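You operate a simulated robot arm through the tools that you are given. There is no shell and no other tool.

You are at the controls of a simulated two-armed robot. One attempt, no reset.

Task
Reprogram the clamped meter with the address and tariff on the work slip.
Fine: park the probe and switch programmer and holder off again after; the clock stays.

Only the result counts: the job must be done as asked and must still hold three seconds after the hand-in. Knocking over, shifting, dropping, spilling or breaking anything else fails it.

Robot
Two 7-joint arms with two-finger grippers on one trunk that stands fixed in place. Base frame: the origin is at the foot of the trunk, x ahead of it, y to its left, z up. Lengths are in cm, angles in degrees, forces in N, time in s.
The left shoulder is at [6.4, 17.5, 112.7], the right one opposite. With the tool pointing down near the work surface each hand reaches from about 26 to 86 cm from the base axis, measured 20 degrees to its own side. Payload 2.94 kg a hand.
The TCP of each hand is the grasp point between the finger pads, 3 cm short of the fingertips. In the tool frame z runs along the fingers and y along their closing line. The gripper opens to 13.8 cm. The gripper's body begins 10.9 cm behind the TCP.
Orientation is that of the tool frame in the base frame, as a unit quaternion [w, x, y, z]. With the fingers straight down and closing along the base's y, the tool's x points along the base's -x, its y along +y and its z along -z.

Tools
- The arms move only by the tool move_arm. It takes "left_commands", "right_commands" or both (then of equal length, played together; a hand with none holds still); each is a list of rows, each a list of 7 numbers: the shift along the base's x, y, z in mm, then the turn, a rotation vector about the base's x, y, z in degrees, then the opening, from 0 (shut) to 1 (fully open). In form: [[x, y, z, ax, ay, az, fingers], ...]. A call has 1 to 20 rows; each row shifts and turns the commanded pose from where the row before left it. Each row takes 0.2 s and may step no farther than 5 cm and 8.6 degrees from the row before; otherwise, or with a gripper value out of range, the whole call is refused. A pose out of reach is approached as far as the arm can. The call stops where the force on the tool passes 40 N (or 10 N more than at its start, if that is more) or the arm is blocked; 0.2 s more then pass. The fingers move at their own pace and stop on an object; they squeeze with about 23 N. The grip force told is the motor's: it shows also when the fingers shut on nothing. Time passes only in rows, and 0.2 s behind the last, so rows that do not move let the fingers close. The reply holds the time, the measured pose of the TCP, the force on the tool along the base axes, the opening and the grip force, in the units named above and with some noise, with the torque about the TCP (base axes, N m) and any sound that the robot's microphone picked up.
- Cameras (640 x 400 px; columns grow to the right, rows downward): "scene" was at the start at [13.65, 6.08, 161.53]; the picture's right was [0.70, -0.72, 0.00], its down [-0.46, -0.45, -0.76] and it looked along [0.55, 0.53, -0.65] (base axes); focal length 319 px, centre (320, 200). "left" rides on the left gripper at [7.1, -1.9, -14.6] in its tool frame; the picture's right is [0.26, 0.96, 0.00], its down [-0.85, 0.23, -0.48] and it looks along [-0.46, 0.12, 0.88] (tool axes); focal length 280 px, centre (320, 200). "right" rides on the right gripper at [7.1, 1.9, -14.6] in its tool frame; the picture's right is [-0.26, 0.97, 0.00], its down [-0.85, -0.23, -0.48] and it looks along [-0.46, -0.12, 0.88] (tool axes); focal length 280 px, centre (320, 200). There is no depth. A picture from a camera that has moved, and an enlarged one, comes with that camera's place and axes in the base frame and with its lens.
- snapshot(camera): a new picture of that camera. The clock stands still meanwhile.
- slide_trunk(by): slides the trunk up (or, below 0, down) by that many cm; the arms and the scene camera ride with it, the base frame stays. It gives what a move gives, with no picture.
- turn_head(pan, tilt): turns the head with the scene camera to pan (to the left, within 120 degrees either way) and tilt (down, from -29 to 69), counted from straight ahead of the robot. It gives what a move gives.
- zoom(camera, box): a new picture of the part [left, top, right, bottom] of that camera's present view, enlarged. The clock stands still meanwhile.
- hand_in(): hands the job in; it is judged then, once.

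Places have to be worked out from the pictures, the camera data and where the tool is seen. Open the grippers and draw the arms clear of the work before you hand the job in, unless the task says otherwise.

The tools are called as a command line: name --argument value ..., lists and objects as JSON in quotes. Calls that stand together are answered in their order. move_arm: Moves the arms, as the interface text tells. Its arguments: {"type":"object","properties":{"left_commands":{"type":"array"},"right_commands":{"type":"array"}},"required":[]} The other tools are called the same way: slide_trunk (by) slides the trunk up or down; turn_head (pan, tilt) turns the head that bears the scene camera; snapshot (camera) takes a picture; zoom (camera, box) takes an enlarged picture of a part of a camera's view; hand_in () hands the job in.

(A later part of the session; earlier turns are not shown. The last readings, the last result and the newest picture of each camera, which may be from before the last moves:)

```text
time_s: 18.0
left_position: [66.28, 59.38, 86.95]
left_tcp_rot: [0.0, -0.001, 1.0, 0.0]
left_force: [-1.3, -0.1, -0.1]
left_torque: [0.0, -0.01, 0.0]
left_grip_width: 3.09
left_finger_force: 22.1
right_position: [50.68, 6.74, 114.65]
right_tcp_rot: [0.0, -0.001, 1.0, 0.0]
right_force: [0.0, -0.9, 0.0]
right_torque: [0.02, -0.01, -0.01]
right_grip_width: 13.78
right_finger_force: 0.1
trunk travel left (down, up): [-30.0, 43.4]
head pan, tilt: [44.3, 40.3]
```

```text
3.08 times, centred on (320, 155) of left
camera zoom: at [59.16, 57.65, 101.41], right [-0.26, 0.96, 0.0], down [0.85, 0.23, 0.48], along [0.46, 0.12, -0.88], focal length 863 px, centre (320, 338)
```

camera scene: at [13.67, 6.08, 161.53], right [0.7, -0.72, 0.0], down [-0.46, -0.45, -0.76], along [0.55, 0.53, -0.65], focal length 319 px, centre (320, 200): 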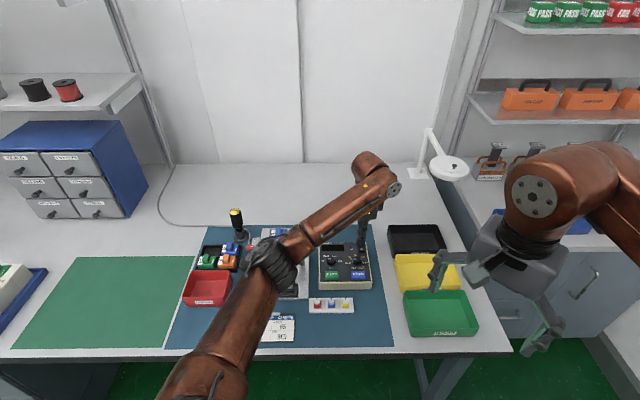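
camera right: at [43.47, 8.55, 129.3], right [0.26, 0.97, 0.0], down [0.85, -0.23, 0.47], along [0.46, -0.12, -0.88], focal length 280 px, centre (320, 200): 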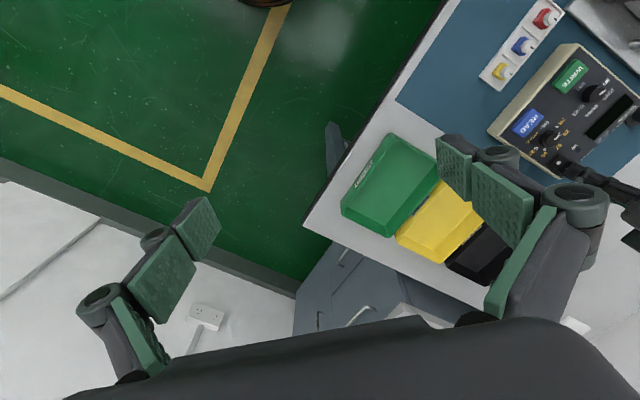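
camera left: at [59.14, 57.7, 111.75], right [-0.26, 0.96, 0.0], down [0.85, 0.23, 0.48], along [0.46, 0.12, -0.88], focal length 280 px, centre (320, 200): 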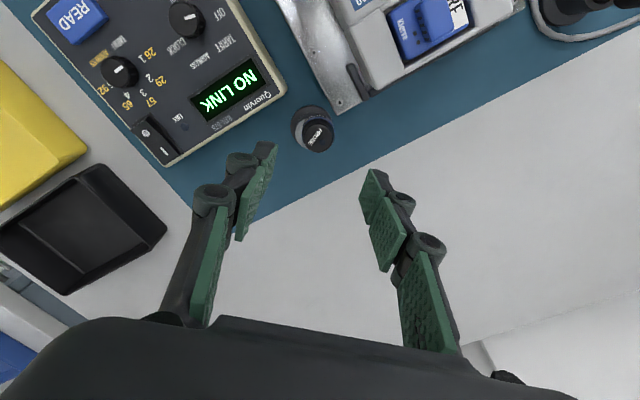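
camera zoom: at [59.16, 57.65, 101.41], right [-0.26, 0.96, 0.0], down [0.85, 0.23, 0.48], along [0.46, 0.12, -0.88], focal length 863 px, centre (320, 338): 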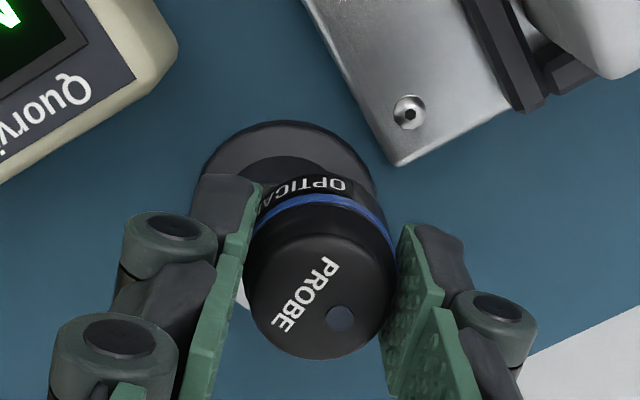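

Gripped at 3.09 cm width. I lift the probe straight up gently.

move_arm --left_commands '[[0, 0, 3, 0, 0, 0, 0], [0, 0, 7, 0, 0, 0, 0], [0, 0, 20, 0, 0, 0, 0], [0, 0, 35, 0, 0, 0, 0], [0, 0, 35, 0, 0, 0, 0], [0, 0, 0, 0, 0, 0, 0]]'

zoom --camera "scene" --box '[280, 190, 360, 250]'

snapshot --camera "left"

```text
time_s: 19.4
left_position: [66.1, 59.46, 96.96]
left_tcp_rot: [-0.001, -0.001, 1.0, 0.0]
left_force: [-0.2, -1.2, 0.0]
left_torque: [0.01, 0.02, 0.0]
left_grip_width: 0.0
left_finger_force: 23.7
right_position: [50.67, 6.87, 114.71]
right_tcp_rot: [-0.002, 0.0, 1.0, 0.0]
right_force: [0.1, 0.4, 0.0]
right_torque: [0.0, 0.01, 0.01]
right_grip_width: 13.81
right_finger_force: 0.1
trunk travel left (down, up): [-30.0, 43.4]
head pan, tilt: [44.3, 40.3]
```

```text
6.67 times, centred on (320, 220) of scene
camera zoom: at [13.76, 6.16, 161.51], right [0.7, -0.72, 0.0], down [-0.46, -0.45, -0.76], along [0.54, 0.53, -0.65], focal length 2126 px, centre (320, 67)
```

zoom: 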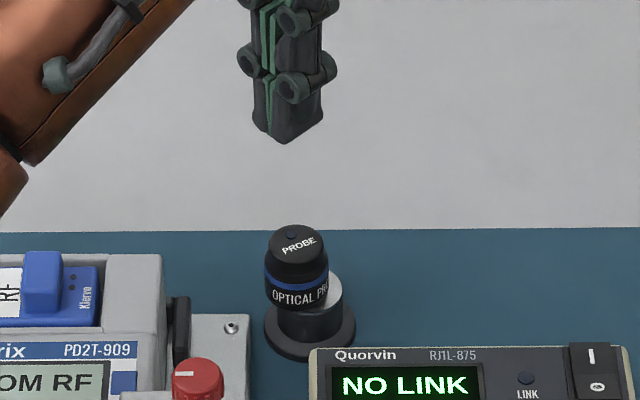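

```text
taken
camera left: at [59.17, 57.68, 111.28], right [-0.26, 0.96, 0.0], down [0.85, 0.23, 0.47], along [0.46, 0.12, -0.88], focal length 280 px, centre (320, 200)
```

left: 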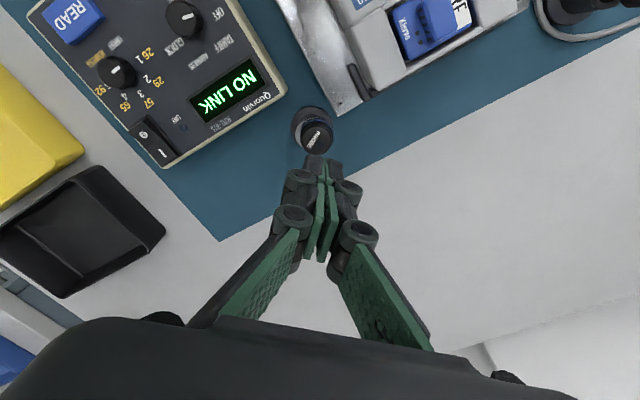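

The probe slipped from the fingers. Its magnet holds it on the stand, and it looks unmoved. I'll regrip and peel it off by tilting. First I open, then descend again.

move_arm --left_commands '[[0, 0, 0, 0, 0, 0, 0.44], [0, 0, 0, 0, 0, 0, 0.44], [0, 0, 0, 0, 0, 0, 0.44], [0, 0, 0, 0, 0, 0, 0.44], [0, 0, -40, 0, 0, 0, 0.44], [0, 0, -40, 0, 0, 0, 0.44], [0, 0, -21, 0, 0, 0, 0.44], [0, 0, 0, 0, 0, 0, 0.44]]'

zoom --camera "left" --box '[220, 90, 420, 220]'

zoom --camera "scene" --box '[296, 210, 344, 246]'

```text
time_s: 21.2
left_position: [66.15, 59.41, 86.67]
left_tcp_rot: [-0.001, -0.001, 1.0, 0.0]
left_force: [-0.3, 0.3, 0.1]
left_torque: [0.0, 0.04, 0.0]
left_grip_width: 6.06
left_finger_force: 0.0
right_position: [50.55, 6.97, 114.56]
right_tcp_rot: [-0.001, 0.0, 1.0, 0.0]
right_force: [-0.2, 0.2, -0.7]
right_torque: [-0.02, 0.01, 0.01]
right_grip_width: 13.81
right_finger_force: 0.1
trunk travel left (down, up): [-30.0, 43.4]
head pan, tilt: [44.3, 40.3]
```

```text
3.08 times, centred on (320, 155) of left
camera zoom: at [59.13, 57.63, 101.2], right [-0.26, 0.96, 0.0], down [0.85, 0.23, 0.48], along [0.46, 0.12, -0.88], focal length 863 px, centre (320, 338)
```

zoom: 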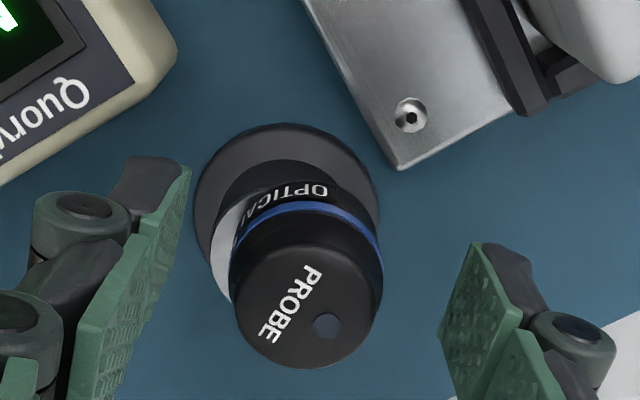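

```text
11.11 times, centred on (320, 228) of scene
camera zoom: at [13.65, 6.1, 161.54], right [0.7, -0.72, 0.0], down [-0.46, -0.45, -0.76], along [0.55, 0.53, -0.65], focal length 3544 px, centre (320, -111)
```

zoom: 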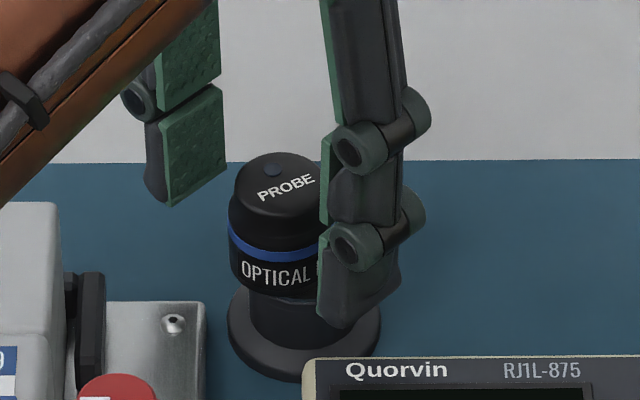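

The probe shifted only about 1–2 mm, and the stand is unmoved. I close again, nudged 1 mm, then peel by tilting about its lower -y edge to 12°.

move_arm --left_commands '[[0, -1, 0, 0, 0, 0, 0], [0, 0, 0, 0, 0, 0, 0], [0, 0, 0, 0, 0, 0, 0], [0, 0, 0, 0, 0, 0, 0], [0, -2.55, 1.0, 4, 0, 0, 0], [0, -2.6, 0.9, 4, 0, 0, 0], [0, -2.65, 0.8, 4, 0, 0, 0]]'

zoom --camera "scene" --box '[296, 210, 344, 246]'

zoom --camera "left" --box '[220, 90, 420, 220]'

```text
time_s: 22.8
left_position: [66.21, 58.55, 87.09]
left_tcp_rot: [0.0, 0.0, 0.994, 0.105]
left_force: [-0.4, -0.1, -0.1]
left_torque: [0.01, 0.02, 0.0]
left_grip_width: 3.07
left_finger_force: 22.0
right_position: [50.53, 6.86, 114.69]
right_tcp_rot: [-0.001, 0.0, 1.0, -0.001]
right_force: [-0.1, -0.4, -0.7]
right_torque: [-0.02, -0.01, -0.01]
right_grip_width: 13.82
right_finger_force: 0.2
trunk travel left (down, up): [-30.0, 43.4]
head pan, tilt: [44.3, 40.3]
```

```text
11.11 times, centred on (320, 228) of scene
camera zoom: at [13.68, 6.07, 161.53], right [0.7, -0.72, 0.0], down [-0.46, -0.45, -0.76], along [0.55, 0.53, -0.65], focal length 3544 px, centre (320, -111)
```

zoom: 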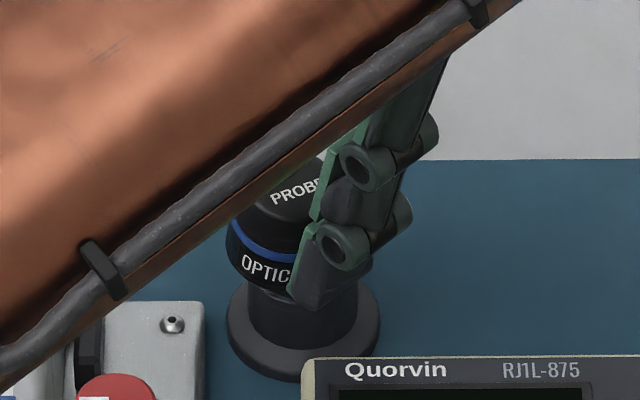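

```text
3.08 times, centred on (320, 155) of left
camera zoom: at [59.16, 53.74, 100.83], right [-0.26, 0.94, 0.2], down [0.85, 0.13, 0.51], along [0.46, 0.31, -0.83], focal length 863 px, centre (320, 338)
```

zoom: 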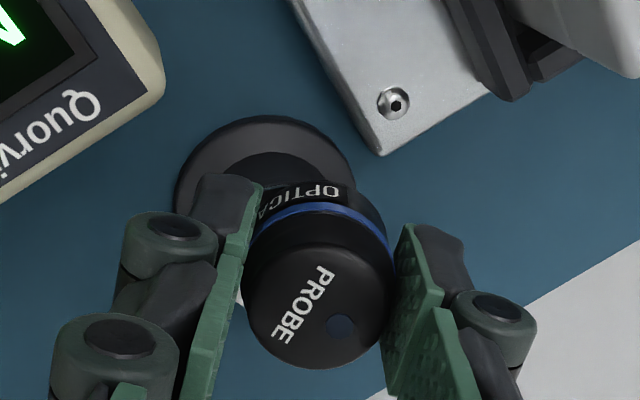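

The probe tilted with the hand and the forces are near zero, so it seems to have come off. I lift slowly while still tilted.

move_arm --left_commands '[[0, -2.7, 1.5, 4, 0, 0, 0], [0, 0, 3, 0, 0, 0, 0], [0, 0, 5, 0, 0, 0, 0], [0, 0, 10, 0, 0, 0, 0], [0, 0, 0, 0, 0, 0, 0]]'

zoom --camera "scene" --box '[296, 210, 344, 246]'

zoom --camera "left" --box '[220, 90, 420, 220]'

```text
time_s: 24.0
left_position: [66.22, 58.22, 88.96]
left_tcp_rot: [0.0, -0.001, 0.99, 0.139]
left_force: [-0.2, 0.4, 0.0]
left_torque: [-0.04, 0.0, -0.01]
left_grip_width: 3.06
left_finger_force: 22.2
right_position: [50.64, 6.84, 114.47]
right_tcp_rot: [-0.001, -0.001, 1.0, 0.0]
right_force: [-0.1, 0.6, 0.5]
right_torque: [0.03, -0.03, 0.0]
right_grip_width: 13.8
right_finger_force: 0.0
trunk travel left (down, up): [-30.0, 43.4]
head pan, tilt: [44.3, 40.3]
```

```text
11.11 times, centred on (320, 228) of scene
camera zoom: at [13.7, 6.12, 161.53], right [0.7, -0.72, 0.0], down [-0.46, -0.45, -0.76], along [0.54, 0.53, -0.65], focal length 3544 px, centre (320, -111)
```

zoom: 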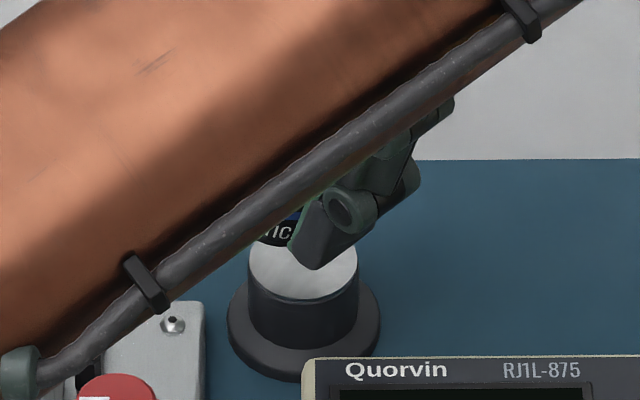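

```text
3.08 times, centred on (320, 155) of left
camera zoom: at [59.16, 52.55, 102.37], right [-0.26, 0.93, 0.27], down [0.85, 0.09, 0.52], along [0.46, 0.36, -0.81], focal length 863 px, centre (320, 338)
```

zoom: 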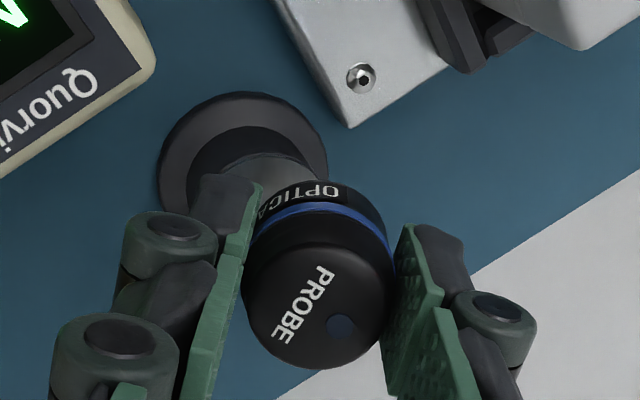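

The probe is free and held. I raise it, level the tool, and carry it to above the meter's optical port.

move_arm --left_commands '[[0, 0, 40, 0, 0, 0, 0], [0, 0, 40, 0, 0, 0, 0], [0, 0, 20, -5.33, 0, 0, 0], [0, 0, 20, -5.33, 0, 0, 0], [0, 0, 0, -5.34, 0, 0, 0], [-27.6, -5.05, 0, 0, 0, 0, 0], [-27.6, -5.05, 0, 0, 0, 0, 0], [-27.6, -5.05, 0, 0, 0, 0, 0], [-27.6, -5.05, 0, 0, 0, 0, 0], [-27.6, -5.05, 0, 0, 0, 0, 0], [-27.5, -5.05, 0, 0, 0, 0, 0], [0, 0, -30, 0, 0, 0, 0], [0, 0, -20, 0, 0, 0, 0], [0, 0, 0, 0, 0, 0, 0]]'

snapshot --camera "scene"

zoom --camera "left" --box '[220, 70, 420, 220]'

zoom --camera "scene" --box '[250, 210, 330, 270]'

```text
time_s: 27.0
left_position: [49.69, 55.1, 96.04]
left_tcp_rot: [0.0, 0.0, 1.0, 0.0]
left_force: [-0.1, -0.4, -0.4]
left_torque: [0.01, 0.02, -0.03]
left_grip_width: 3.08
left_finger_force: 22.0
right_position: [50.65, 6.81, 114.56]
right_tcp_rot: [0.0, 0.0, 1.0, 0.0]
right_force: [-0.7, -0.5, 0.6]
right_torque: [-0.01, 0.02, -0.01]
right_grip_width: 13.78
right_finger_force: 0.0
trunk travel left (down, up): [-30.0, 43.4]
head pan, tilt: [44.3, 40.3]
```

```text
taken
camera scene: at [13.68, 6.08, 161.53], right [0.7, -0.72, 0.0], down [-0.46, -0.45, -0.76], along [0.55, 0.53, -0.65], focal length 319 px, centre (320, 200)
```

scene: 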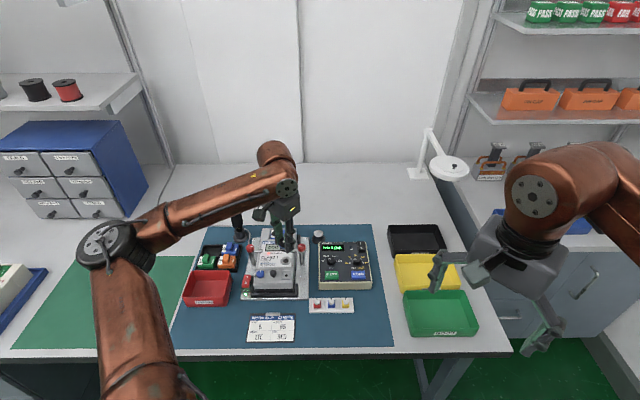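

```text
2.67 times, centred on (320, 145) of left
camera zoom: at [42.64, 53.36, 110.48], right [-0.26, 0.96, 0.0], down [0.85, 0.23, 0.48], along [0.46, 0.12, -0.88], focal length 748 px, centre (320, 347)
```

zoom: 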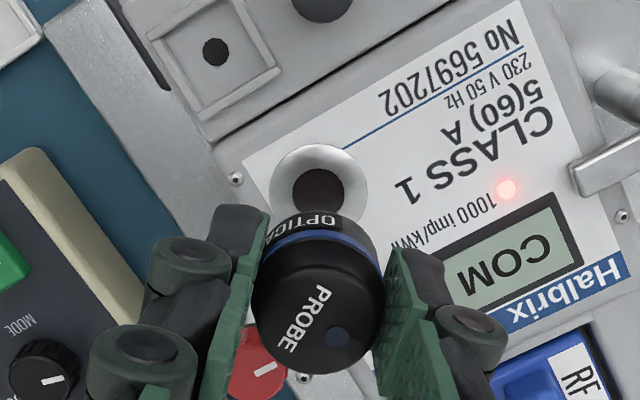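

```text
6.67 times, centred on (290, 240) of scene
camera zoom: at [13.68, 6.08, 161.53], right [0.7, -0.72, 0.0], down [-0.46, -0.45, -0.76], along [0.55, 0.53, -0.65], focal length 2126 px, centre (520, -67)
```

zoom: 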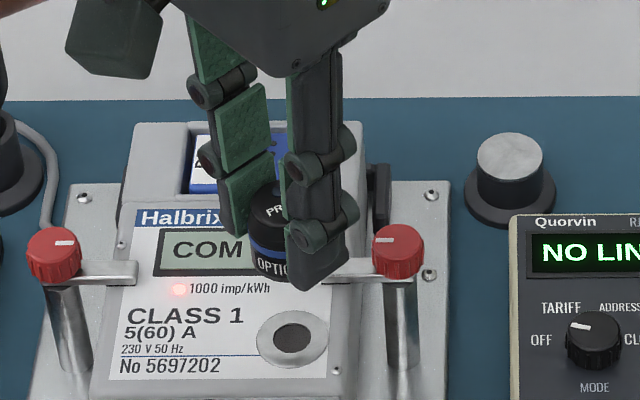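

The probe hangs above the meter near the port. I zoom in to measure the probe's pose in the grip and the port position more precisely.

zoom --camera "left" --box '[280, 110, 360, 220]'

zoom --camera "scene" --box '[274, 226, 306, 258]'

zoom --camera "left" --box '[296, 116, 344, 156]'

```text
3.64 times, centred on (320, 165) of left
camera zoom: at [42.64, 53.36, 110.48], right [-0.26, 0.96, 0.0], down [0.85, 0.23, 0.48], along [0.46, 0.12, -0.88], focal length 1020 px, centre (320, 327)
```

zoom: 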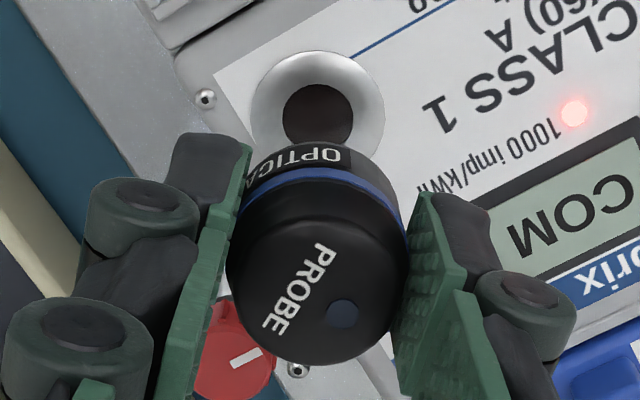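

```text
12.50 times, centred on (290, 242) of scene
camera zoom: at [13.68, 6.08, 161.53], right [0.7, -0.72, 0.0], down [-0.46, -0.45, -0.76], along [0.55, 0.53, -0.65], focal length 3987 px, centre (695, -325)
```

zoom: 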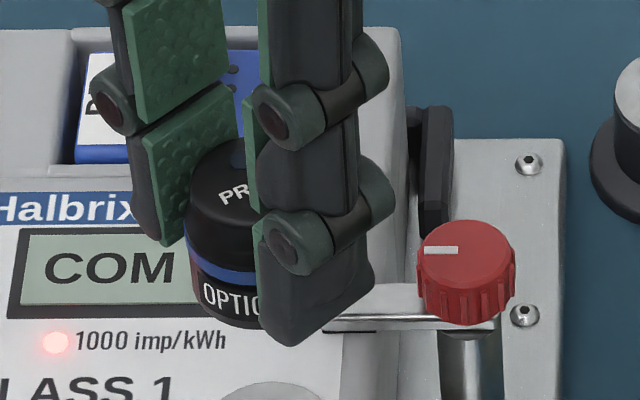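

```text
10.00 times, centred on (320, 136) of left
camera zoom: at [42.64, 53.36, 110.48], right [-0.26, 0.96, 0.0], down [0.85, 0.23, 0.48], along [0.46, 0.12, -0.88], focal length 2804 px, centre (320, 840)
```

zoom: 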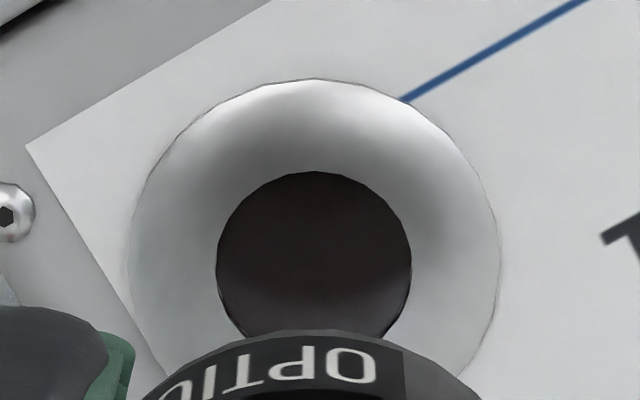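

The port is at about [49.6, 55.2] and the probe is nearly over it. I lower it to about 1 cm above the port and recheck.

move_arm --left_commands '[[-1, 0, -20, 0, 0, 0, 0], [0, 0, -20, 0, 0, 0, 0], [0, 0, 0, 0, 0, 0, 0]]'

zoom --camera "left" --box '[260, 110, 380, 220]'

zoom --camera "scene" --box '[274, 232, 306, 264]'

```text
time_s: 27.8
left_position: [49.63, 55.22, 92.06]
left_tcp_rot: [0.0, -0.001, 1.0, 0.001]
left_force: [0.5, 0.2, -0.3]
left_torque: [-0.01, 0.03, 0.03]
left_grip_width: 3.08
left_finger_force: 22.0
right_position: [50.67, 6.82, 114.61]
right_tcp_rot: [0.0, 0.0, 1.0, -0.001]
right_force: [-0.2, -1.1, -0.5]
right_torque: [0.02, 0.03, 0.01]
right_grip_width: 13.81
right_finger_force: 0.1
trunk travel left (down, up): [-30.0, 43.4]
head pan, tilt: [44.3, 40.3]
```

```text
3.64 times, centred on (320, 165) of left
camera zoom: at [42.54, 53.43, 106.51], right [-0.26, 0.96, 0.0], down [0.85, 0.23, 0.48], along [0.46, 0.12, -0.88], focal length 1020 px, centre (320, 327)
```

zoom: 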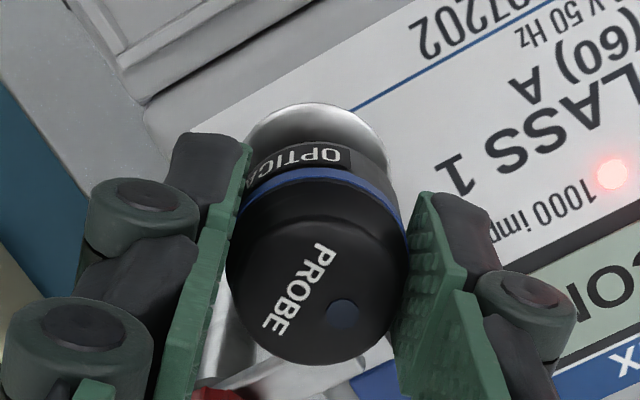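

```text
12.50 times, centred on (290, 248) of scene
camera zoom: at [13.64, 6.07, 161.54], right [0.7, -0.72, 0.0], down [-0.46, -0.45, -0.76], along [0.55, 0.53, -0.65], focal length 3987 px, centre (695, -400)
```

zoom: 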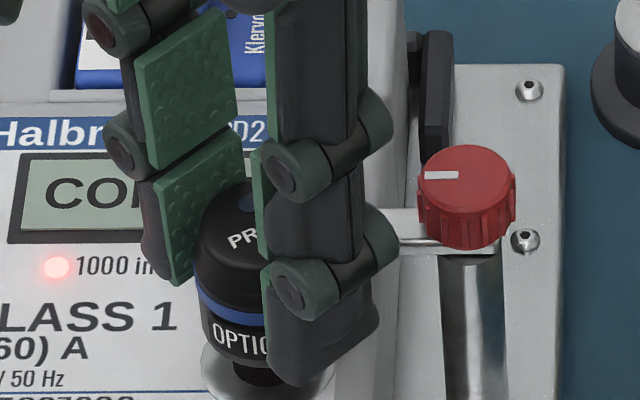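

Both cameras agree the probe is within about 1.5 mm of the port axis. I lower gently to contact.

move_arm --left_commands '[[0, 0, -6, 0, 0, 0, 0], [0, 0, -4, 0, 0, 0, 0], [0, 0, -1, 0, 0, 0, 0], [0, 0, -1, 0, 0, 0, 0], [0, 0, 0, 0, 0, 0, 0]]'

zoom --camera "scene" --box '[274, 236, 306, 268]'

zoom --camera "scene" --box '[310, 230, 374, 270]'

zoom --camera "left" --box '[260, 110, 380, 220]'

```text
time_s: 29.0
left_position: [49.57, 55.25, 90.9]
left_tcp_rot: [0.001, -0.001, 1.0, 0.001]
left_force: [0.3, 0.9, 7.5]
left_torque: [0.0, -0.01, -0.01]
left_grip_width: 3.06
left_finger_force: 21.6
right_position: [50.57, 6.8, 114.75]
right_tcp_rot: [-0.001, 0.0, 1.0, 0.001]
right_force: [-0.1, 0.3, -0.1]
right_torque: [-0.03, 0.02, -0.01]
right_grip_width: 13.8
right_finger_force: 0.1
trunk travel left (down, up): [-30.0, 43.4]
head pan, tilt: [44.3, 40.3]
```

```text
12.50 times, centred on (290, 252) of scene
camera zoom: at [13.59, 6.03, 161.55], right [0.7, -0.72, 0.0], down [-0.46, -0.45, -0.76], along [0.55, 0.53, -0.65], focal length 3987 px, centre (695, -450)
```

zoom: 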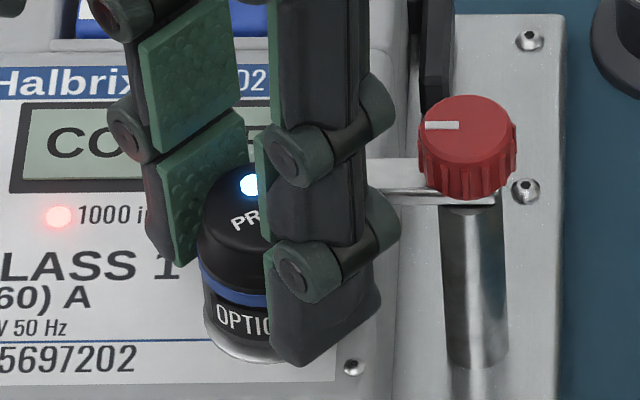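

```text
10.00 times, centred on (342, 250) of scene
camera zoom: at [13.59, 6.03, 161.55], right [0.7, -0.72, 0.0], down [-0.46, -0.45, -0.76], along [0.55, 0.53, -0.65], focal length 3190 px, centre (100, -300)
```

zoom: 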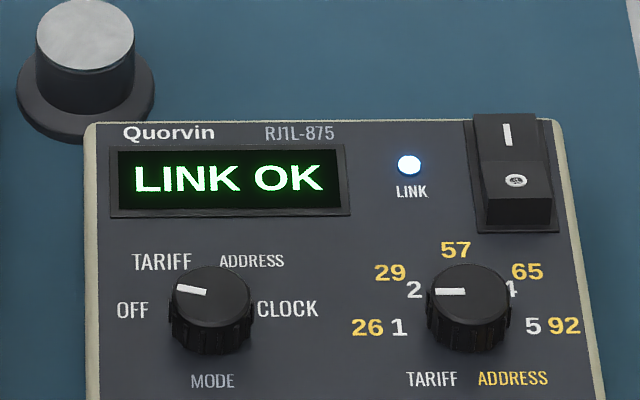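

```text
3.64 times, centred on (320, 165) of left
camera zoom: at [42.5, 53.44, 105.36], right [-0.26, 0.96, 0.0], down [0.85, 0.23, 0.48], along [0.46, 0.13, -0.88], focal length 1020 px, centre (320, 327)
```

zoom: 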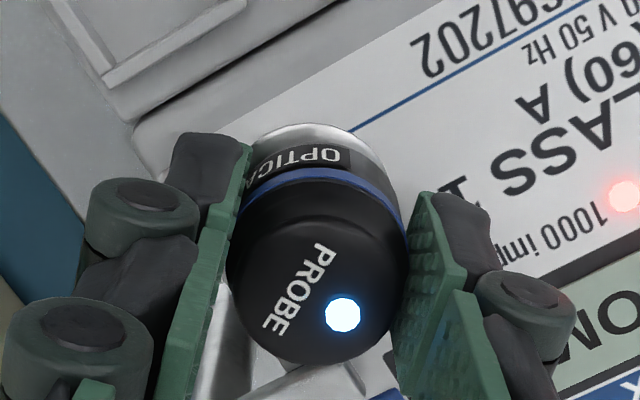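

LINK OK and both lamps are lit. I ease the pressure, open the fingers and retreat straight up.

move_arm --left_commands '[[0, 0, 0.5, 0, 0, 0, 0], [0, 0, 0, 0, 0, 0, 0.44], [0, 0, 0, 0, 0, 0, 0.44], [0, 0, 0, 0, 0, 0, 0.44], [0, 0, 0, 0, 0, 0, 0.44], [0, 0, 10, 0, 0, 0, 0.44], [0, 0, 30, 0, 0, 0, 0.44], [0, 0, 40, 0, 0, 0, 0.44], [0, 0, 20, 0, 0, 0, 0.44], [0, 0, 0, 0, 0, 0, 0.44]]'

zoom --camera "scene" --box '[240, 220, 384, 310]'

zoom --camera "left" --box '[240, 50, 400, 170]'

```text
time_s: 31.2
left_position: [49.53, 55.22, 100.79]
left_tcp_rot: [-0.001, 0.0, 1.0, -0.001]
left_force: [0.0, 0.8, 0.9]
left_torque: [0.01, 0.06, 0.04]
left_grip_width: 6.06
left_finger_force: 0.1
right_position: [50.6, 6.87, 114.61]
right_tcp_rot: [0.001, 0.001, 1.0, 0.0]
right_force: [-0.1, 0.2, 0.4]
right_torque: [0.01, -0.01, 0.0]
right_grip_width: 13.78
right_finger_force: 0.1
trunk travel left (down, up): [-30.0, 43.4]
head pan, tilt: [44.3, 40.3]
```

```text
4.44 times, centred on (312, 265) of scene
camera zoom: at [13.66, 6.11, 161.53], right [0.7, -0.72, 0.0], down [-0.46, -0.45, -0.76], along [0.55, 0.53, -0.65], focal length 1418 px, centre (356, -89)
```

zoom: 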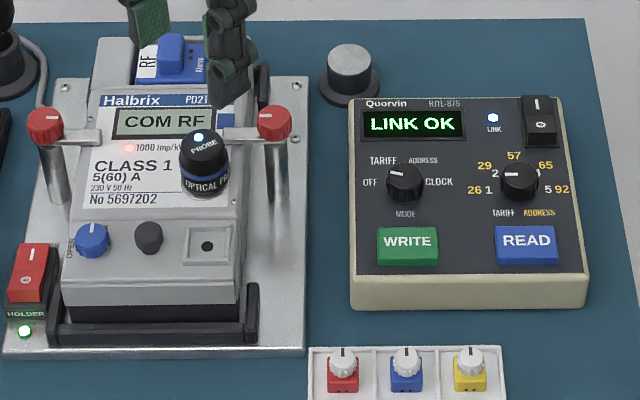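

```text
3.33 times, centred on (320, 110) of left
camera zoom: at [42.48, 53.51, 115.32], right [-0.26, 0.96, 0.0], down [0.85, 0.23, 0.48], along [0.46, 0.12, -0.88], focal length 935 px, centre (320, 500)
```

zoom: 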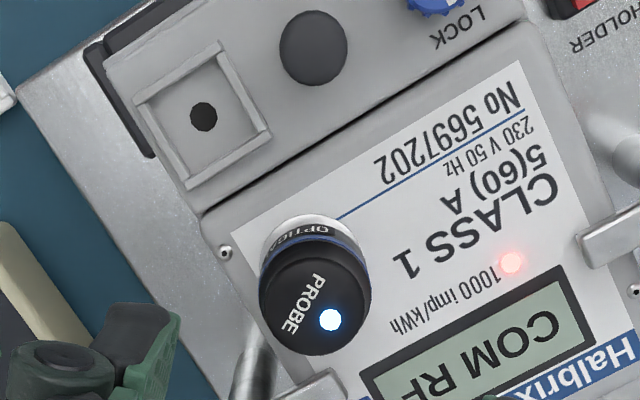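

The probe sits on the port with the link holding. Next is the mode knob: I hover above it with the tool at +25° yaw and the gripper open about 4.6 cm.

move_arm --left_commands '[[26.3, -21.1, 0, 0, 0, 6.25, 0.333], [26.3, -21.1, 0, 0, 0, 6.25, 0.333], [26.3, -21.1, 0, 0, 0, 6.25, 0.333], [26.4, -21.2, 0, 0, 0, 6.25, 0.333], [0, 0, -40, 0, 0, 0, 0.333], [0, 0, 0, 0, 0, 0, 0.333]]'

zoom --camera "left" --box '[220, 70, 420, 220]'

zoom --camera "scene" --box '[300, 220, 380, 280]'

```text
time_s: 32.6
left_position: [60.02, 46.76, 96.94]
left_tcp_rot: [0.0, -0.217, 0.976, 0.0]
left_force: [0.1, 0.1, 0.1]
left_torque: [0.03, -0.01, 0.03]
left_grip_width: 4.58
left_finger_force: 0.0
right_position: [50.57, 6.63, 114.59]
right_tcp_rot: [-0.001, 0.0, 1.0, 0.0]
right_force: [-0.5, 0.3, -0.3]
right_torque: [0.06, 0.0, 0.05]
right_grip_width: 13.79
right_finger_force: 0.1
trunk travel left (down, up): [-30.0, 43.4]
head pan, tilt: [44.3, 40.3]
```

```text
2.67 times, centred on (320, 145) of left
camera zoom: at [54.53, 42.06, 111.4], right [-0.65, 0.76, 0.0], down [0.67, 0.57, 0.48], along [0.36, 0.31, -0.88], focal length 748 px, centre (320, 347)
```

zoom: 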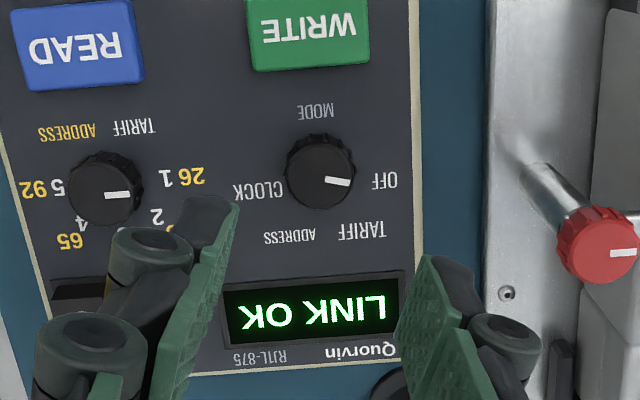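

```text
6.67 times, centred on (340, 250) of scene
camera zoom: at [13.65, 5.97, 161.54], right [0.7, -0.72, 0.0], down [-0.46, -0.45, -0.76], along [0.55, 0.53, -0.65], focal length 2126 px, centre (187, -133)
```

zoom: 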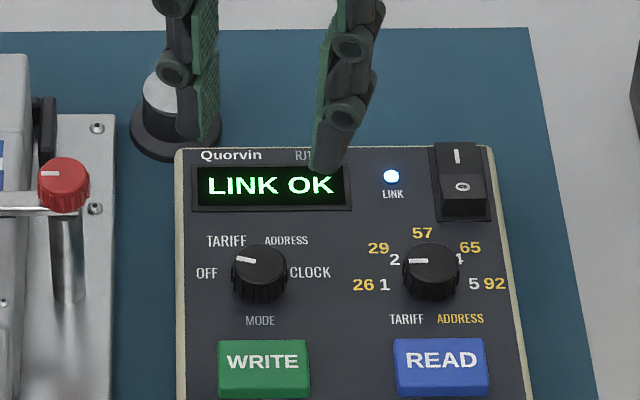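

The knob is centred under the TCP to within 1–2 mm. I descend with the fingertips to about 3 mm above the panel and close on the mode knob.

move_arm --left_commands '[[0, 0, -40, 0, 0, 0, 0.333], [0, 0, -35, 0, 0, 0, 0.333], [0, 0, -15, 0, 0, 0, 0.333], [0, 0, -3, 0, 0, 0, 0.333], [0, 0, 0, 0, 0, 0, 0.333], [0, 0, 0, 0, 0, 0, 0], [0, 0, 0, 0, 0, 0, 0], [0, 0, 0, 0, 0, 0, 0]]'

zoom --camera "scene" --box '[310, 236, 370, 281]'

zoom --camera "left" --box '[240, 90, 400, 210]'

```text
time_s: 34.4
left_position: [60.06, 46.52, 87.46]
left_tcp_rot: [-0.001, -0.217, 0.976, -0.002]
left_force: [1.1, -5.7, -3.1]
left_torque: [-0.07, -0.21, 0.03]
left_grip_width: 2.35
left_finger_force: 40.0
right_position: [50.55, 6.73, 114.71]
right_tcp_rot: [0.0, 0.0, 1.0, 0.0]
right_force: [-0.5, -0.4, 0.4]
right_torque: [-0.01, -0.02, -0.02]
right_grip_width: 13.82
right_finger_force: 0.1
trunk travel left (down, up): [-30.0, 43.4]
head pan, tilt: [44.3, 40.3]
```

```text
8.89 times, centred on (340, 258) of scene
camera zoom: at [13.7, 6.04, 161.53], right [0.7, -0.72, 0.0], down [-0.46, -0.45, -0.76], along [0.55, 0.53, -0.65], focal length 2835 px, centre (142, -320)
```

zoom: 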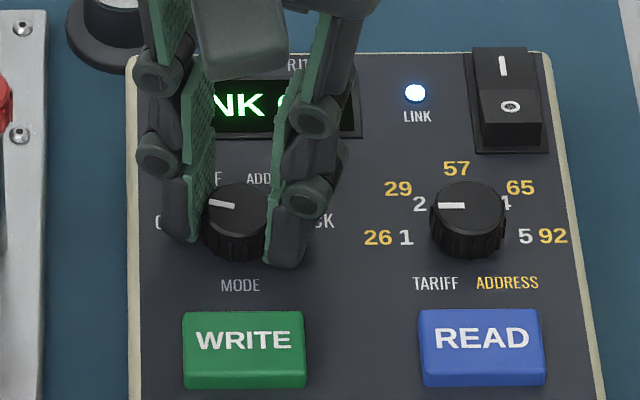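

```text
3.33 times, centred on (320, 150) of left
camera zoom: at [54.51, 42.07, 102.01], right [-0.65, 0.76, 0.0], down [0.67, 0.57, 0.47], along [0.36, 0.31, -0.88], focal length 935 px, centre (320, 367)
```

zoom: 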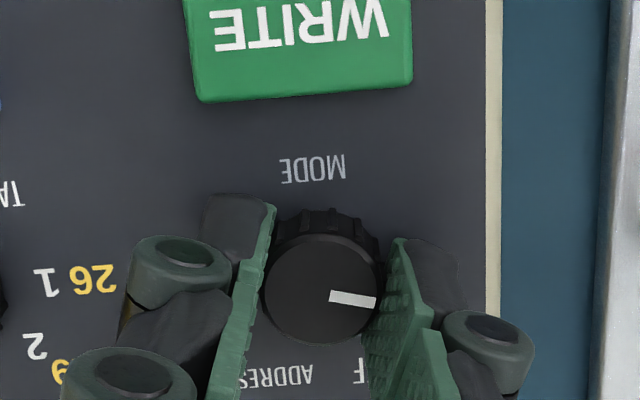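

The knob is gripped at 2.35 cm, with a small side load in -y. I shift 1.5 mm to relieve it and turn the hand 50° clockwise towards TARIFF.

move_arm --left_commands '[[0, -1.5, 0, 0, 0, 0, 0], [0, 0, 0, 0, 0, -7, 0], [0, 0, 0, 0, 0, -7, 0], [0, 0, 0, 0, 0, -7, 0], [0, 0, 0, 0, 0, -7, 0], [0, 0, 0, 0, 0, -7, 0], [0, 0, 0, 0, 0, -7, 0], [0, 0, 0, 0, 0, -8, 0], [0, 0, 0, 0, 0, 0, 0]]'

zoom --camera "scene" --box '[310, 236, 370, 281]'

zoom --camera "left" --box '[240, 90, 400, 210]'

```text
time_s: 36.4
left_position: [60.1, 46.61, 87.45]
left_tcp_rot: [-0.001, 0.217, 0.976, -0.001]
left_force: [-1.7, -6.1, -3.6]
left_torque: [-0.12, 0.12, -0.01]
left_grip_width: 2.36
left_finger_force: 45.5
right_position: [50.72, 6.76, 114.59]
right_tcp_rot: [-0.001, 0.0, 1.0, 0.0]
right_force: [-0.1, -0.1, 0.0]
right_torque: [0.01, -0.01, -0.01]
right_grip_width: 13.79
right_finger_force: 0.1
trunk travel left (down, up): [-30.0, 43.4]
head pan, tilt: [44.3, 40.3]
```

```text
8.89 times, centred on (340, 258) of scene
camera zoom: at [13.68, 6.05, 161.53], right [0.7, -0.72, 0.0], down [-0.46, -0.45, -0.76], along [0.55, 0.53, -0.65], focal length 2835 px, centre (142, -320)
```

zoom: 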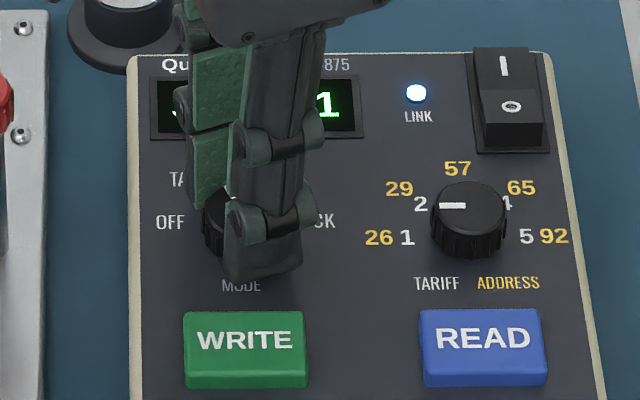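

```text
3.33 times, centred on (320, 150) of left
camera zoom: at [52.9, 47.99, 102.01], right [0.17, 0.99, 0.0], down [0.87, -0.15, 0.47], along [0.47, -0.08, -0.88], focal length 935 px, centre (320, 367)
```

zoom: 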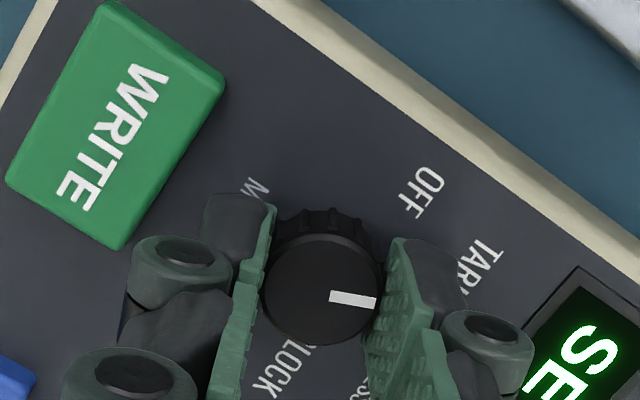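

The knob followed and the display changed. I release, rise and read it.

move_arm --left_commands '[[0, 0, 0, 0, 0, 0, 0.333], [0, 0, 0, 0, 0, 0, 0.333], [0, 0, 0, 0, 0, 0, 0.333], [0, 0, 25, 0, 0, 0, 0.333], [0, 0, 40, 0, 0, 0, 0.333], [0, 0, 0, 0, 0, 0, 0.333]]'

zoom --camera "scene" --box '[310, 230, 374, 278]'

zoom --camera "left" --box '[200, 60, 440, 220]'

```text
time_s: 37.8
left_position: [60.2, 46.67, 94.08]
left_tcp_rot: [0.0, 0.216, 0.976, -0.002]
left_force: [-0.4, 0.0, -0.1]
left_torque: [-0.03, 0.01, -0.02]
left_grip_width: 4.6
left_finger_force: 0.1
right_position: [50.67, 6.92, 114.73]
right_tcp_rot: [-0.001, 0.001, 1.0, 0.0]
right_force: [0.0, 0.7, 0.4]
right_torque: [-0.03, 0.0, -0.01]
right_grip_width: 13.81
right_finger_force: 0.1
trunk travel left (down, up): [-30.0, 43.4]
head pan, tilt: [44.3, 40.3]
```

```text
8.33 times, centred on (342, 254) of scene
camera zoom: at [13.71, 6.15, 161.52], right [0.7, -0.72, 0.0], down [-0.46, -0.45, -0.76], along [0.54, 0.53, -0.65], focal length 2658 px, centre (137, -250)
```

zoom: 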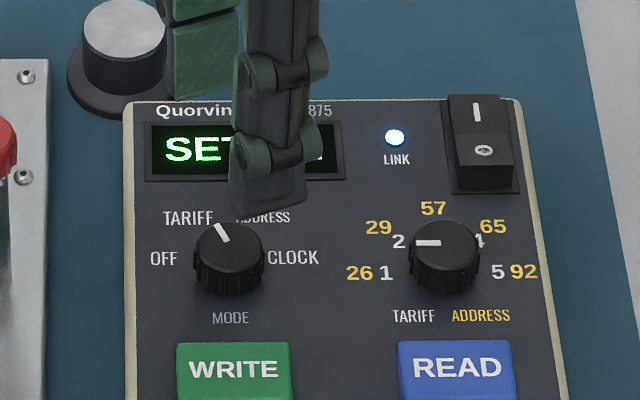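

```text
2.50 times, centred on (320, 140) of left
camera zoom: at [52.94, 48.12, 108.56], right [0.17, 0.99, 0.0], down [0.87, -0.15, 0.48], along [0.47, -0.08, -0.88], focal length 701 px, centre (320, 350)
```

zoom: 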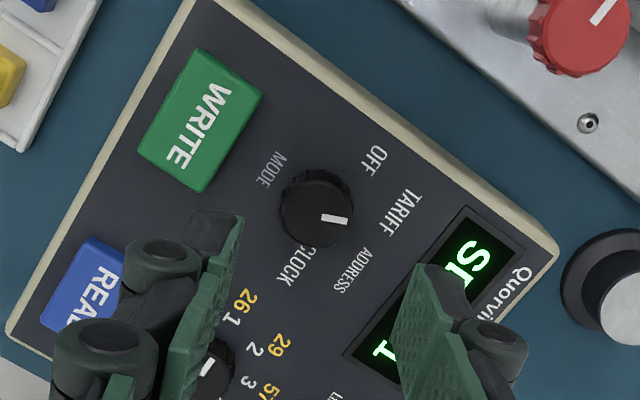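

Mode is at TARIFF and the display reads SET…1. Next I hover over the value knob with the tool at +45° yaw, opening 3.8 cm.

move_arm --left_commands '[[6.18, -6.0, 0, 0, 0, 7.78, 0.28], [6.18, -6.0, 0, 0, 0, 7.78, 0.28], [6.18, -6.0, 0, 0, 0, 7.78, 0.28], [6.18, -6.0, 0, 0, 0, 7.78, 0.28], [6.18, -6.0, 0, 0, 0, 7.78, 0.28], [6.18, -6.0, 0, 0, 0, 7.78, 0.28], [6.18, -6.0, 0, 0, 0, 7.78, 0.28], [6.18, -6.0, 0, 0, 0, 7.78, 0.28], [6.18, -6.0, 0, 0, 0, 7.76, 0.28], [0, 0, 0, 0, 0, 0, 0.28]]'

zoom --camera "scene" --box '[310, 226, 390, 286]'

zoom --camera "left" --box '[200, 60, 440, 220]'

```text
time_s: 40.0
left_position: [65.66, 41.16, 93.98]
left_tcp_rot: [0.0, -0.383, 0.924, 0.0]
left_force: [-0.3, -0.1, 0.8]
left_torque: [-0.01, 0.0, 0.0]
left_grip_width: 3.83
left_finger_force: 0.0
right_position: [50.61, 6.8, 114.67]
right_tcp_rot: [0.0, 0.0, 1.0, 0.0]
right_force: [0.8, 0.4, -0.2]
right_torque: [0.01, -0.01, 0.02]
right_grip_width: 13.8
right_finger_force: 0.0
trunk travel left (down, up): [-30.0, 43.4]
head pan, tilt: [44.3, 40.3]
```

```text
6.67 times, centred on (350, 256) of scene
camera zoom: at [13.65, 6.09, 161.53], right [0.7, -0.72, 0.0], down [-0.46, -0.45, -0.76], along [0.55, 0.53, -0.65], focal length 2126 px, centre (120, -173)
```

zoom: 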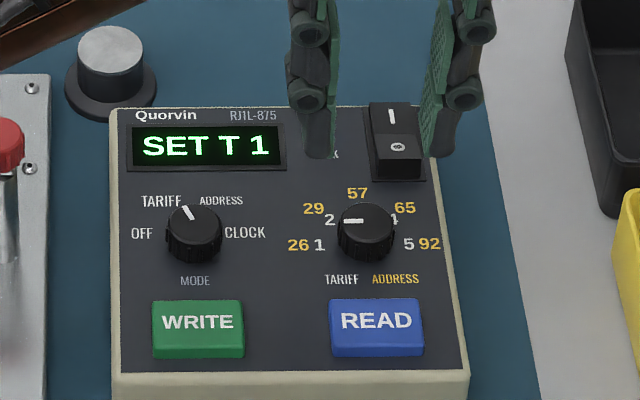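

```text
2.50 times, centred on (320, 140) of left
camera zoom: at [62.07, 35.0, 108.59], right [-0.87, 0.5, 0.0], down [0.44, 0.76, 0.48], along [0.24, 0.41, -0.88], focal length 701 px, centre (320, 350)
```

zoom: 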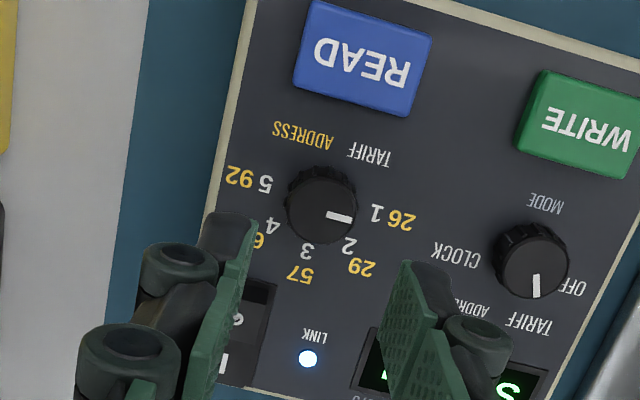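

The display reads SET T 1. I descend over the value knob with a 1 mm correction, close, and turn 90° clockwise.

move_arm --left_commands '[[-1, -1, -35, 0, 0, 0, 0.28], [0, 0, -25, 0, 0, 0, 0.28], [0, 0, -5, 0, 0, 0, 0.28], [0, 0, 0, 0, 0, 0, 0], [0, 0, 0, 0, 0, 0, 0], [0, 0, 0, 0, 0, 0, 0]]'

zoom --camera "left" --box '[220, 80, 420, 220]'

```text
time_s: 41.4
left_position: [65.68, 41.26, 87.56]
left_tcp_rot: [0.001, -0.383, 0.924, -0.001]
left_force: [1.5, -0.2, -1.7]
left_torque: [0.16, -0.29, -0.01]
left_grip_width: 2.31
left_finger_force: 44.8
right_position: [50.65, 6.76, 114.67]
right_tcp_rot: [-0.001, -0.001, 1.0, 0.0]
right_force: [0.2, -0.1, 0.0]
right_torque: [0.0, 0.01, -0.03]
right_grip_width: 13.79
right_finger_force: 0.1
trunk travel left (down, up): [-30.0, 43.4]
head pan, tilt: [44.3, 40.3]
```

```text
2.86 times, centred on (320, 150) of left
camera zoom: at [61.99, 34.93, 102.03], right [-0.87, 0.5, 0.0], down [0.44, 0.76, 0.48], along [0.24, 0.41, -0.88], focal length 801 px, centre (320, 343)
```

zoom: 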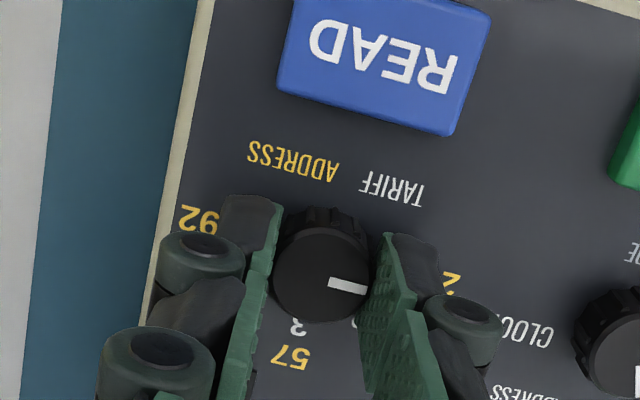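

The grip is good, at 2.31 cm with little side load. Turning 90° clockwise from here.

move_arm --left_commands '[[0, 0, 0, 0, 0, -7.5, 0], [0, 0, 0, 0, 0, -7.5, 0], [0, 0, 0, 0, 0, -7.5, 0], [0, 0, 0, 0, 0, -7.5, 0], [0, 0, 0, 0, 0, -7.5, 0], [0, 0, 0, 0, 0, -7.5, 0], [0, 0, 0, 0, 0, -7.5, 0], [0, 0, 0, 0, 0, -7.5, 0], [0, 0, 0, 0, 0, -7.5, 0], [0, 0, 0, 0, 0, -7.5, 0], [0, 0, 0, 0, 0, -7.5, 0], [0, 0, 0, 0, 0, -7.5, 0], [0, 0, 0, 0, 0, 0, 0]]'

zoom --camera "scene" --box '[310, 226, 390, 286]'

zoom --camera "left" --box '[220, 80, 420, 220]'

```text
time_s: 44.2
left_position: [65.55, 40.97, 87.51]
left_tcp_rot: [-0.001, 0.383, 0.924, -0.001]
left_force: [3.6, -4.3, -0.9]
left_torque: [-0.24, -0.28, 0.0]
left_grip_width: 2.3
left_finger_force: 45.1
right_position: [50.61, 6.72, 114.59]
right_tcp_rot: [-0.001, 0.0, 1.0, 0.002]
right_force: [-0.7, -0.7, 0.9]
right_torque: [-0.01, 0.0, 0.02]
right_grip_width: 13.81
right_finger_force: 0.1
trunk travel left (down, up): [-30.0, 43.4]
head pan, tilt: [44.3, 40.3]
```

```text
6.67 times, centred on (350, 256) of scene
camera zoom: at [13.7, 6.01, 161.53], right [0.7, -0.72, 0.0], down [-0.46, -0.45, -0.76], along [0.55, 0.53, -0.65], focal length 2126 px, centre (120, -173)
```

zoom: 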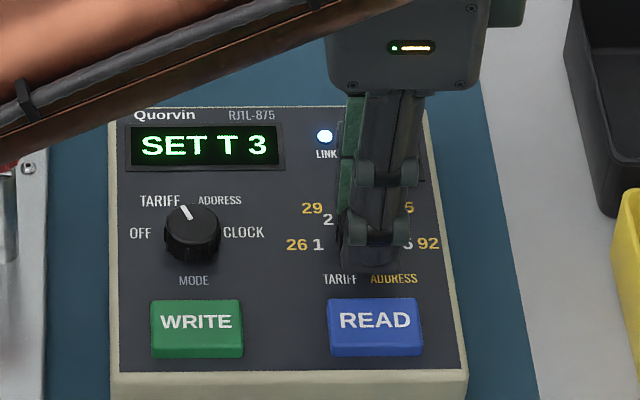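

```text
2.86 times, centred on (320, 150) of left
camera zoom: at [59.27, 44.85, 102.03], right [0.5, 0.87, 0.0], down [0.76, -0.44, 0.48], along [0.41, -0.24, -0.88], focal length 801 px, centre (320, 343)
```

zoom: 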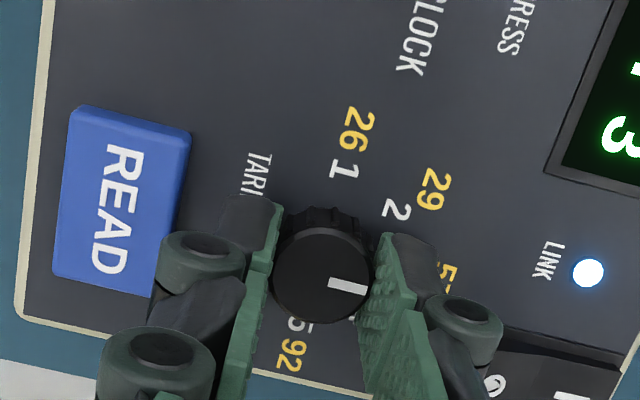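

It now reads SET T 3. I release with a small opening, rise, rotate back +90°, and regrip for the second quarter turn.

move_arm --left_commands '[[0, 0, 0, 0, 0, 0, 0.28], [0, 0, 0, 0, 0, 0, 0.28], [0, 0, 20, 0, 0, 0, 0.28], [0, 0, 20, 0, 0, 0, 0.28], [0, 0, 0, 0, 0, 7.5, 0.28], [0, 0, 0, 0, 0, 7.5, 0.28], [0, 0, 0, 0, 0, 7.5, 0.28], [0, 0, 0, 0, 0, 7.5, 0.28], [0, 0, 0, 0, 0, 7.5, 0.28], [0, 0, 0, 0, 0, 7.5, 0.28], [0, 0, 0, 0, 0, 7.5, 0.28], [0, 0, 0, 0, 0, 7.5, 0.28], [0, 0, 0, 0, 0, 7.5, 0.28], [0, 0, 0, 0, 0, 7.5, 0.28], [0, 0, 0, 0, 0, 7.5, 0.28], [0, 0, 0, 0, 0, 7.5, 0.28], [0, 0, 0, 0, 0, 0, 0.28]]'

zoom --camera "scene" --box '[310, 226, 390, 286]'

zoom --camera "left" --box '[200, 60, 440, 220]'

```text
time_s: 47.8
left_position: [65.54, 41.1, 91.63]
left_tcp_rot: [0.0, -0.384, 0.923, 0.0]
left_force: [0.1, 0.8, 0.5]
left_torque: [0.0, 0.0, -0.01]
left_grip_width: 3.87
left_finger_force: 0.0
right_position: [50.63, 6.82, 114.59]
right_tcp_rot: [-0.001, 0.0, 1.0, 0.0]
right_force: [0.4, -0.4, 0.4]
right_torque: [-0.03, 0.0, 0.02]
right_grip_width: 13.79
right_finger_force: 0.1
trunk travel left (down, up): [-30.0, 43.4]
head pan, tilt: [44.3, 40.3]
```

```text
6.67 times, centred on (350, 256) of scene
camera zoom: at [13.66, 6.07, 161.53], right [0.7, -0.72, 0.0], down [-0.46, -0.45, -0.76], along [0.55, 0.53, -0.65], focal length 2126 px, centre (120, -173)
```

zoom: 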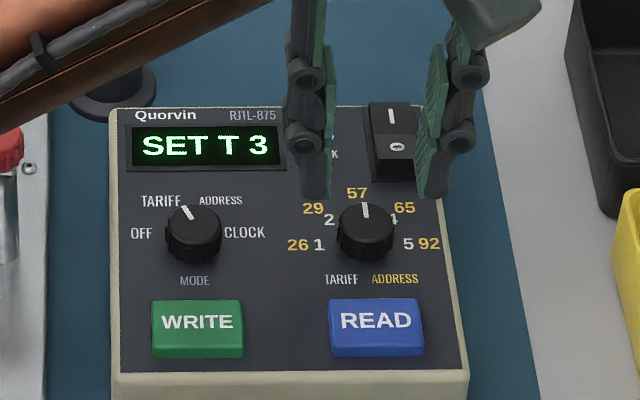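

```text
2.50 times, centred on (320, 140) of left
camera zoom: at [61.97, 34.87, 106.02], right [-0.87, 0.49, 0.0], down [0.44, 0.76, 0.48], along [0.24, 0.41, -0.88], focal length 701 px, centre (320, 350)
```

zoom: 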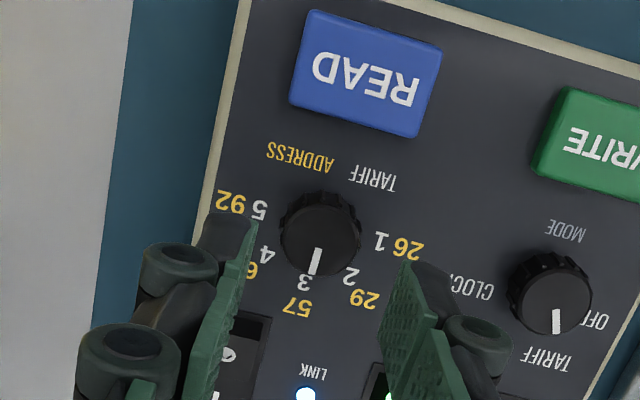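

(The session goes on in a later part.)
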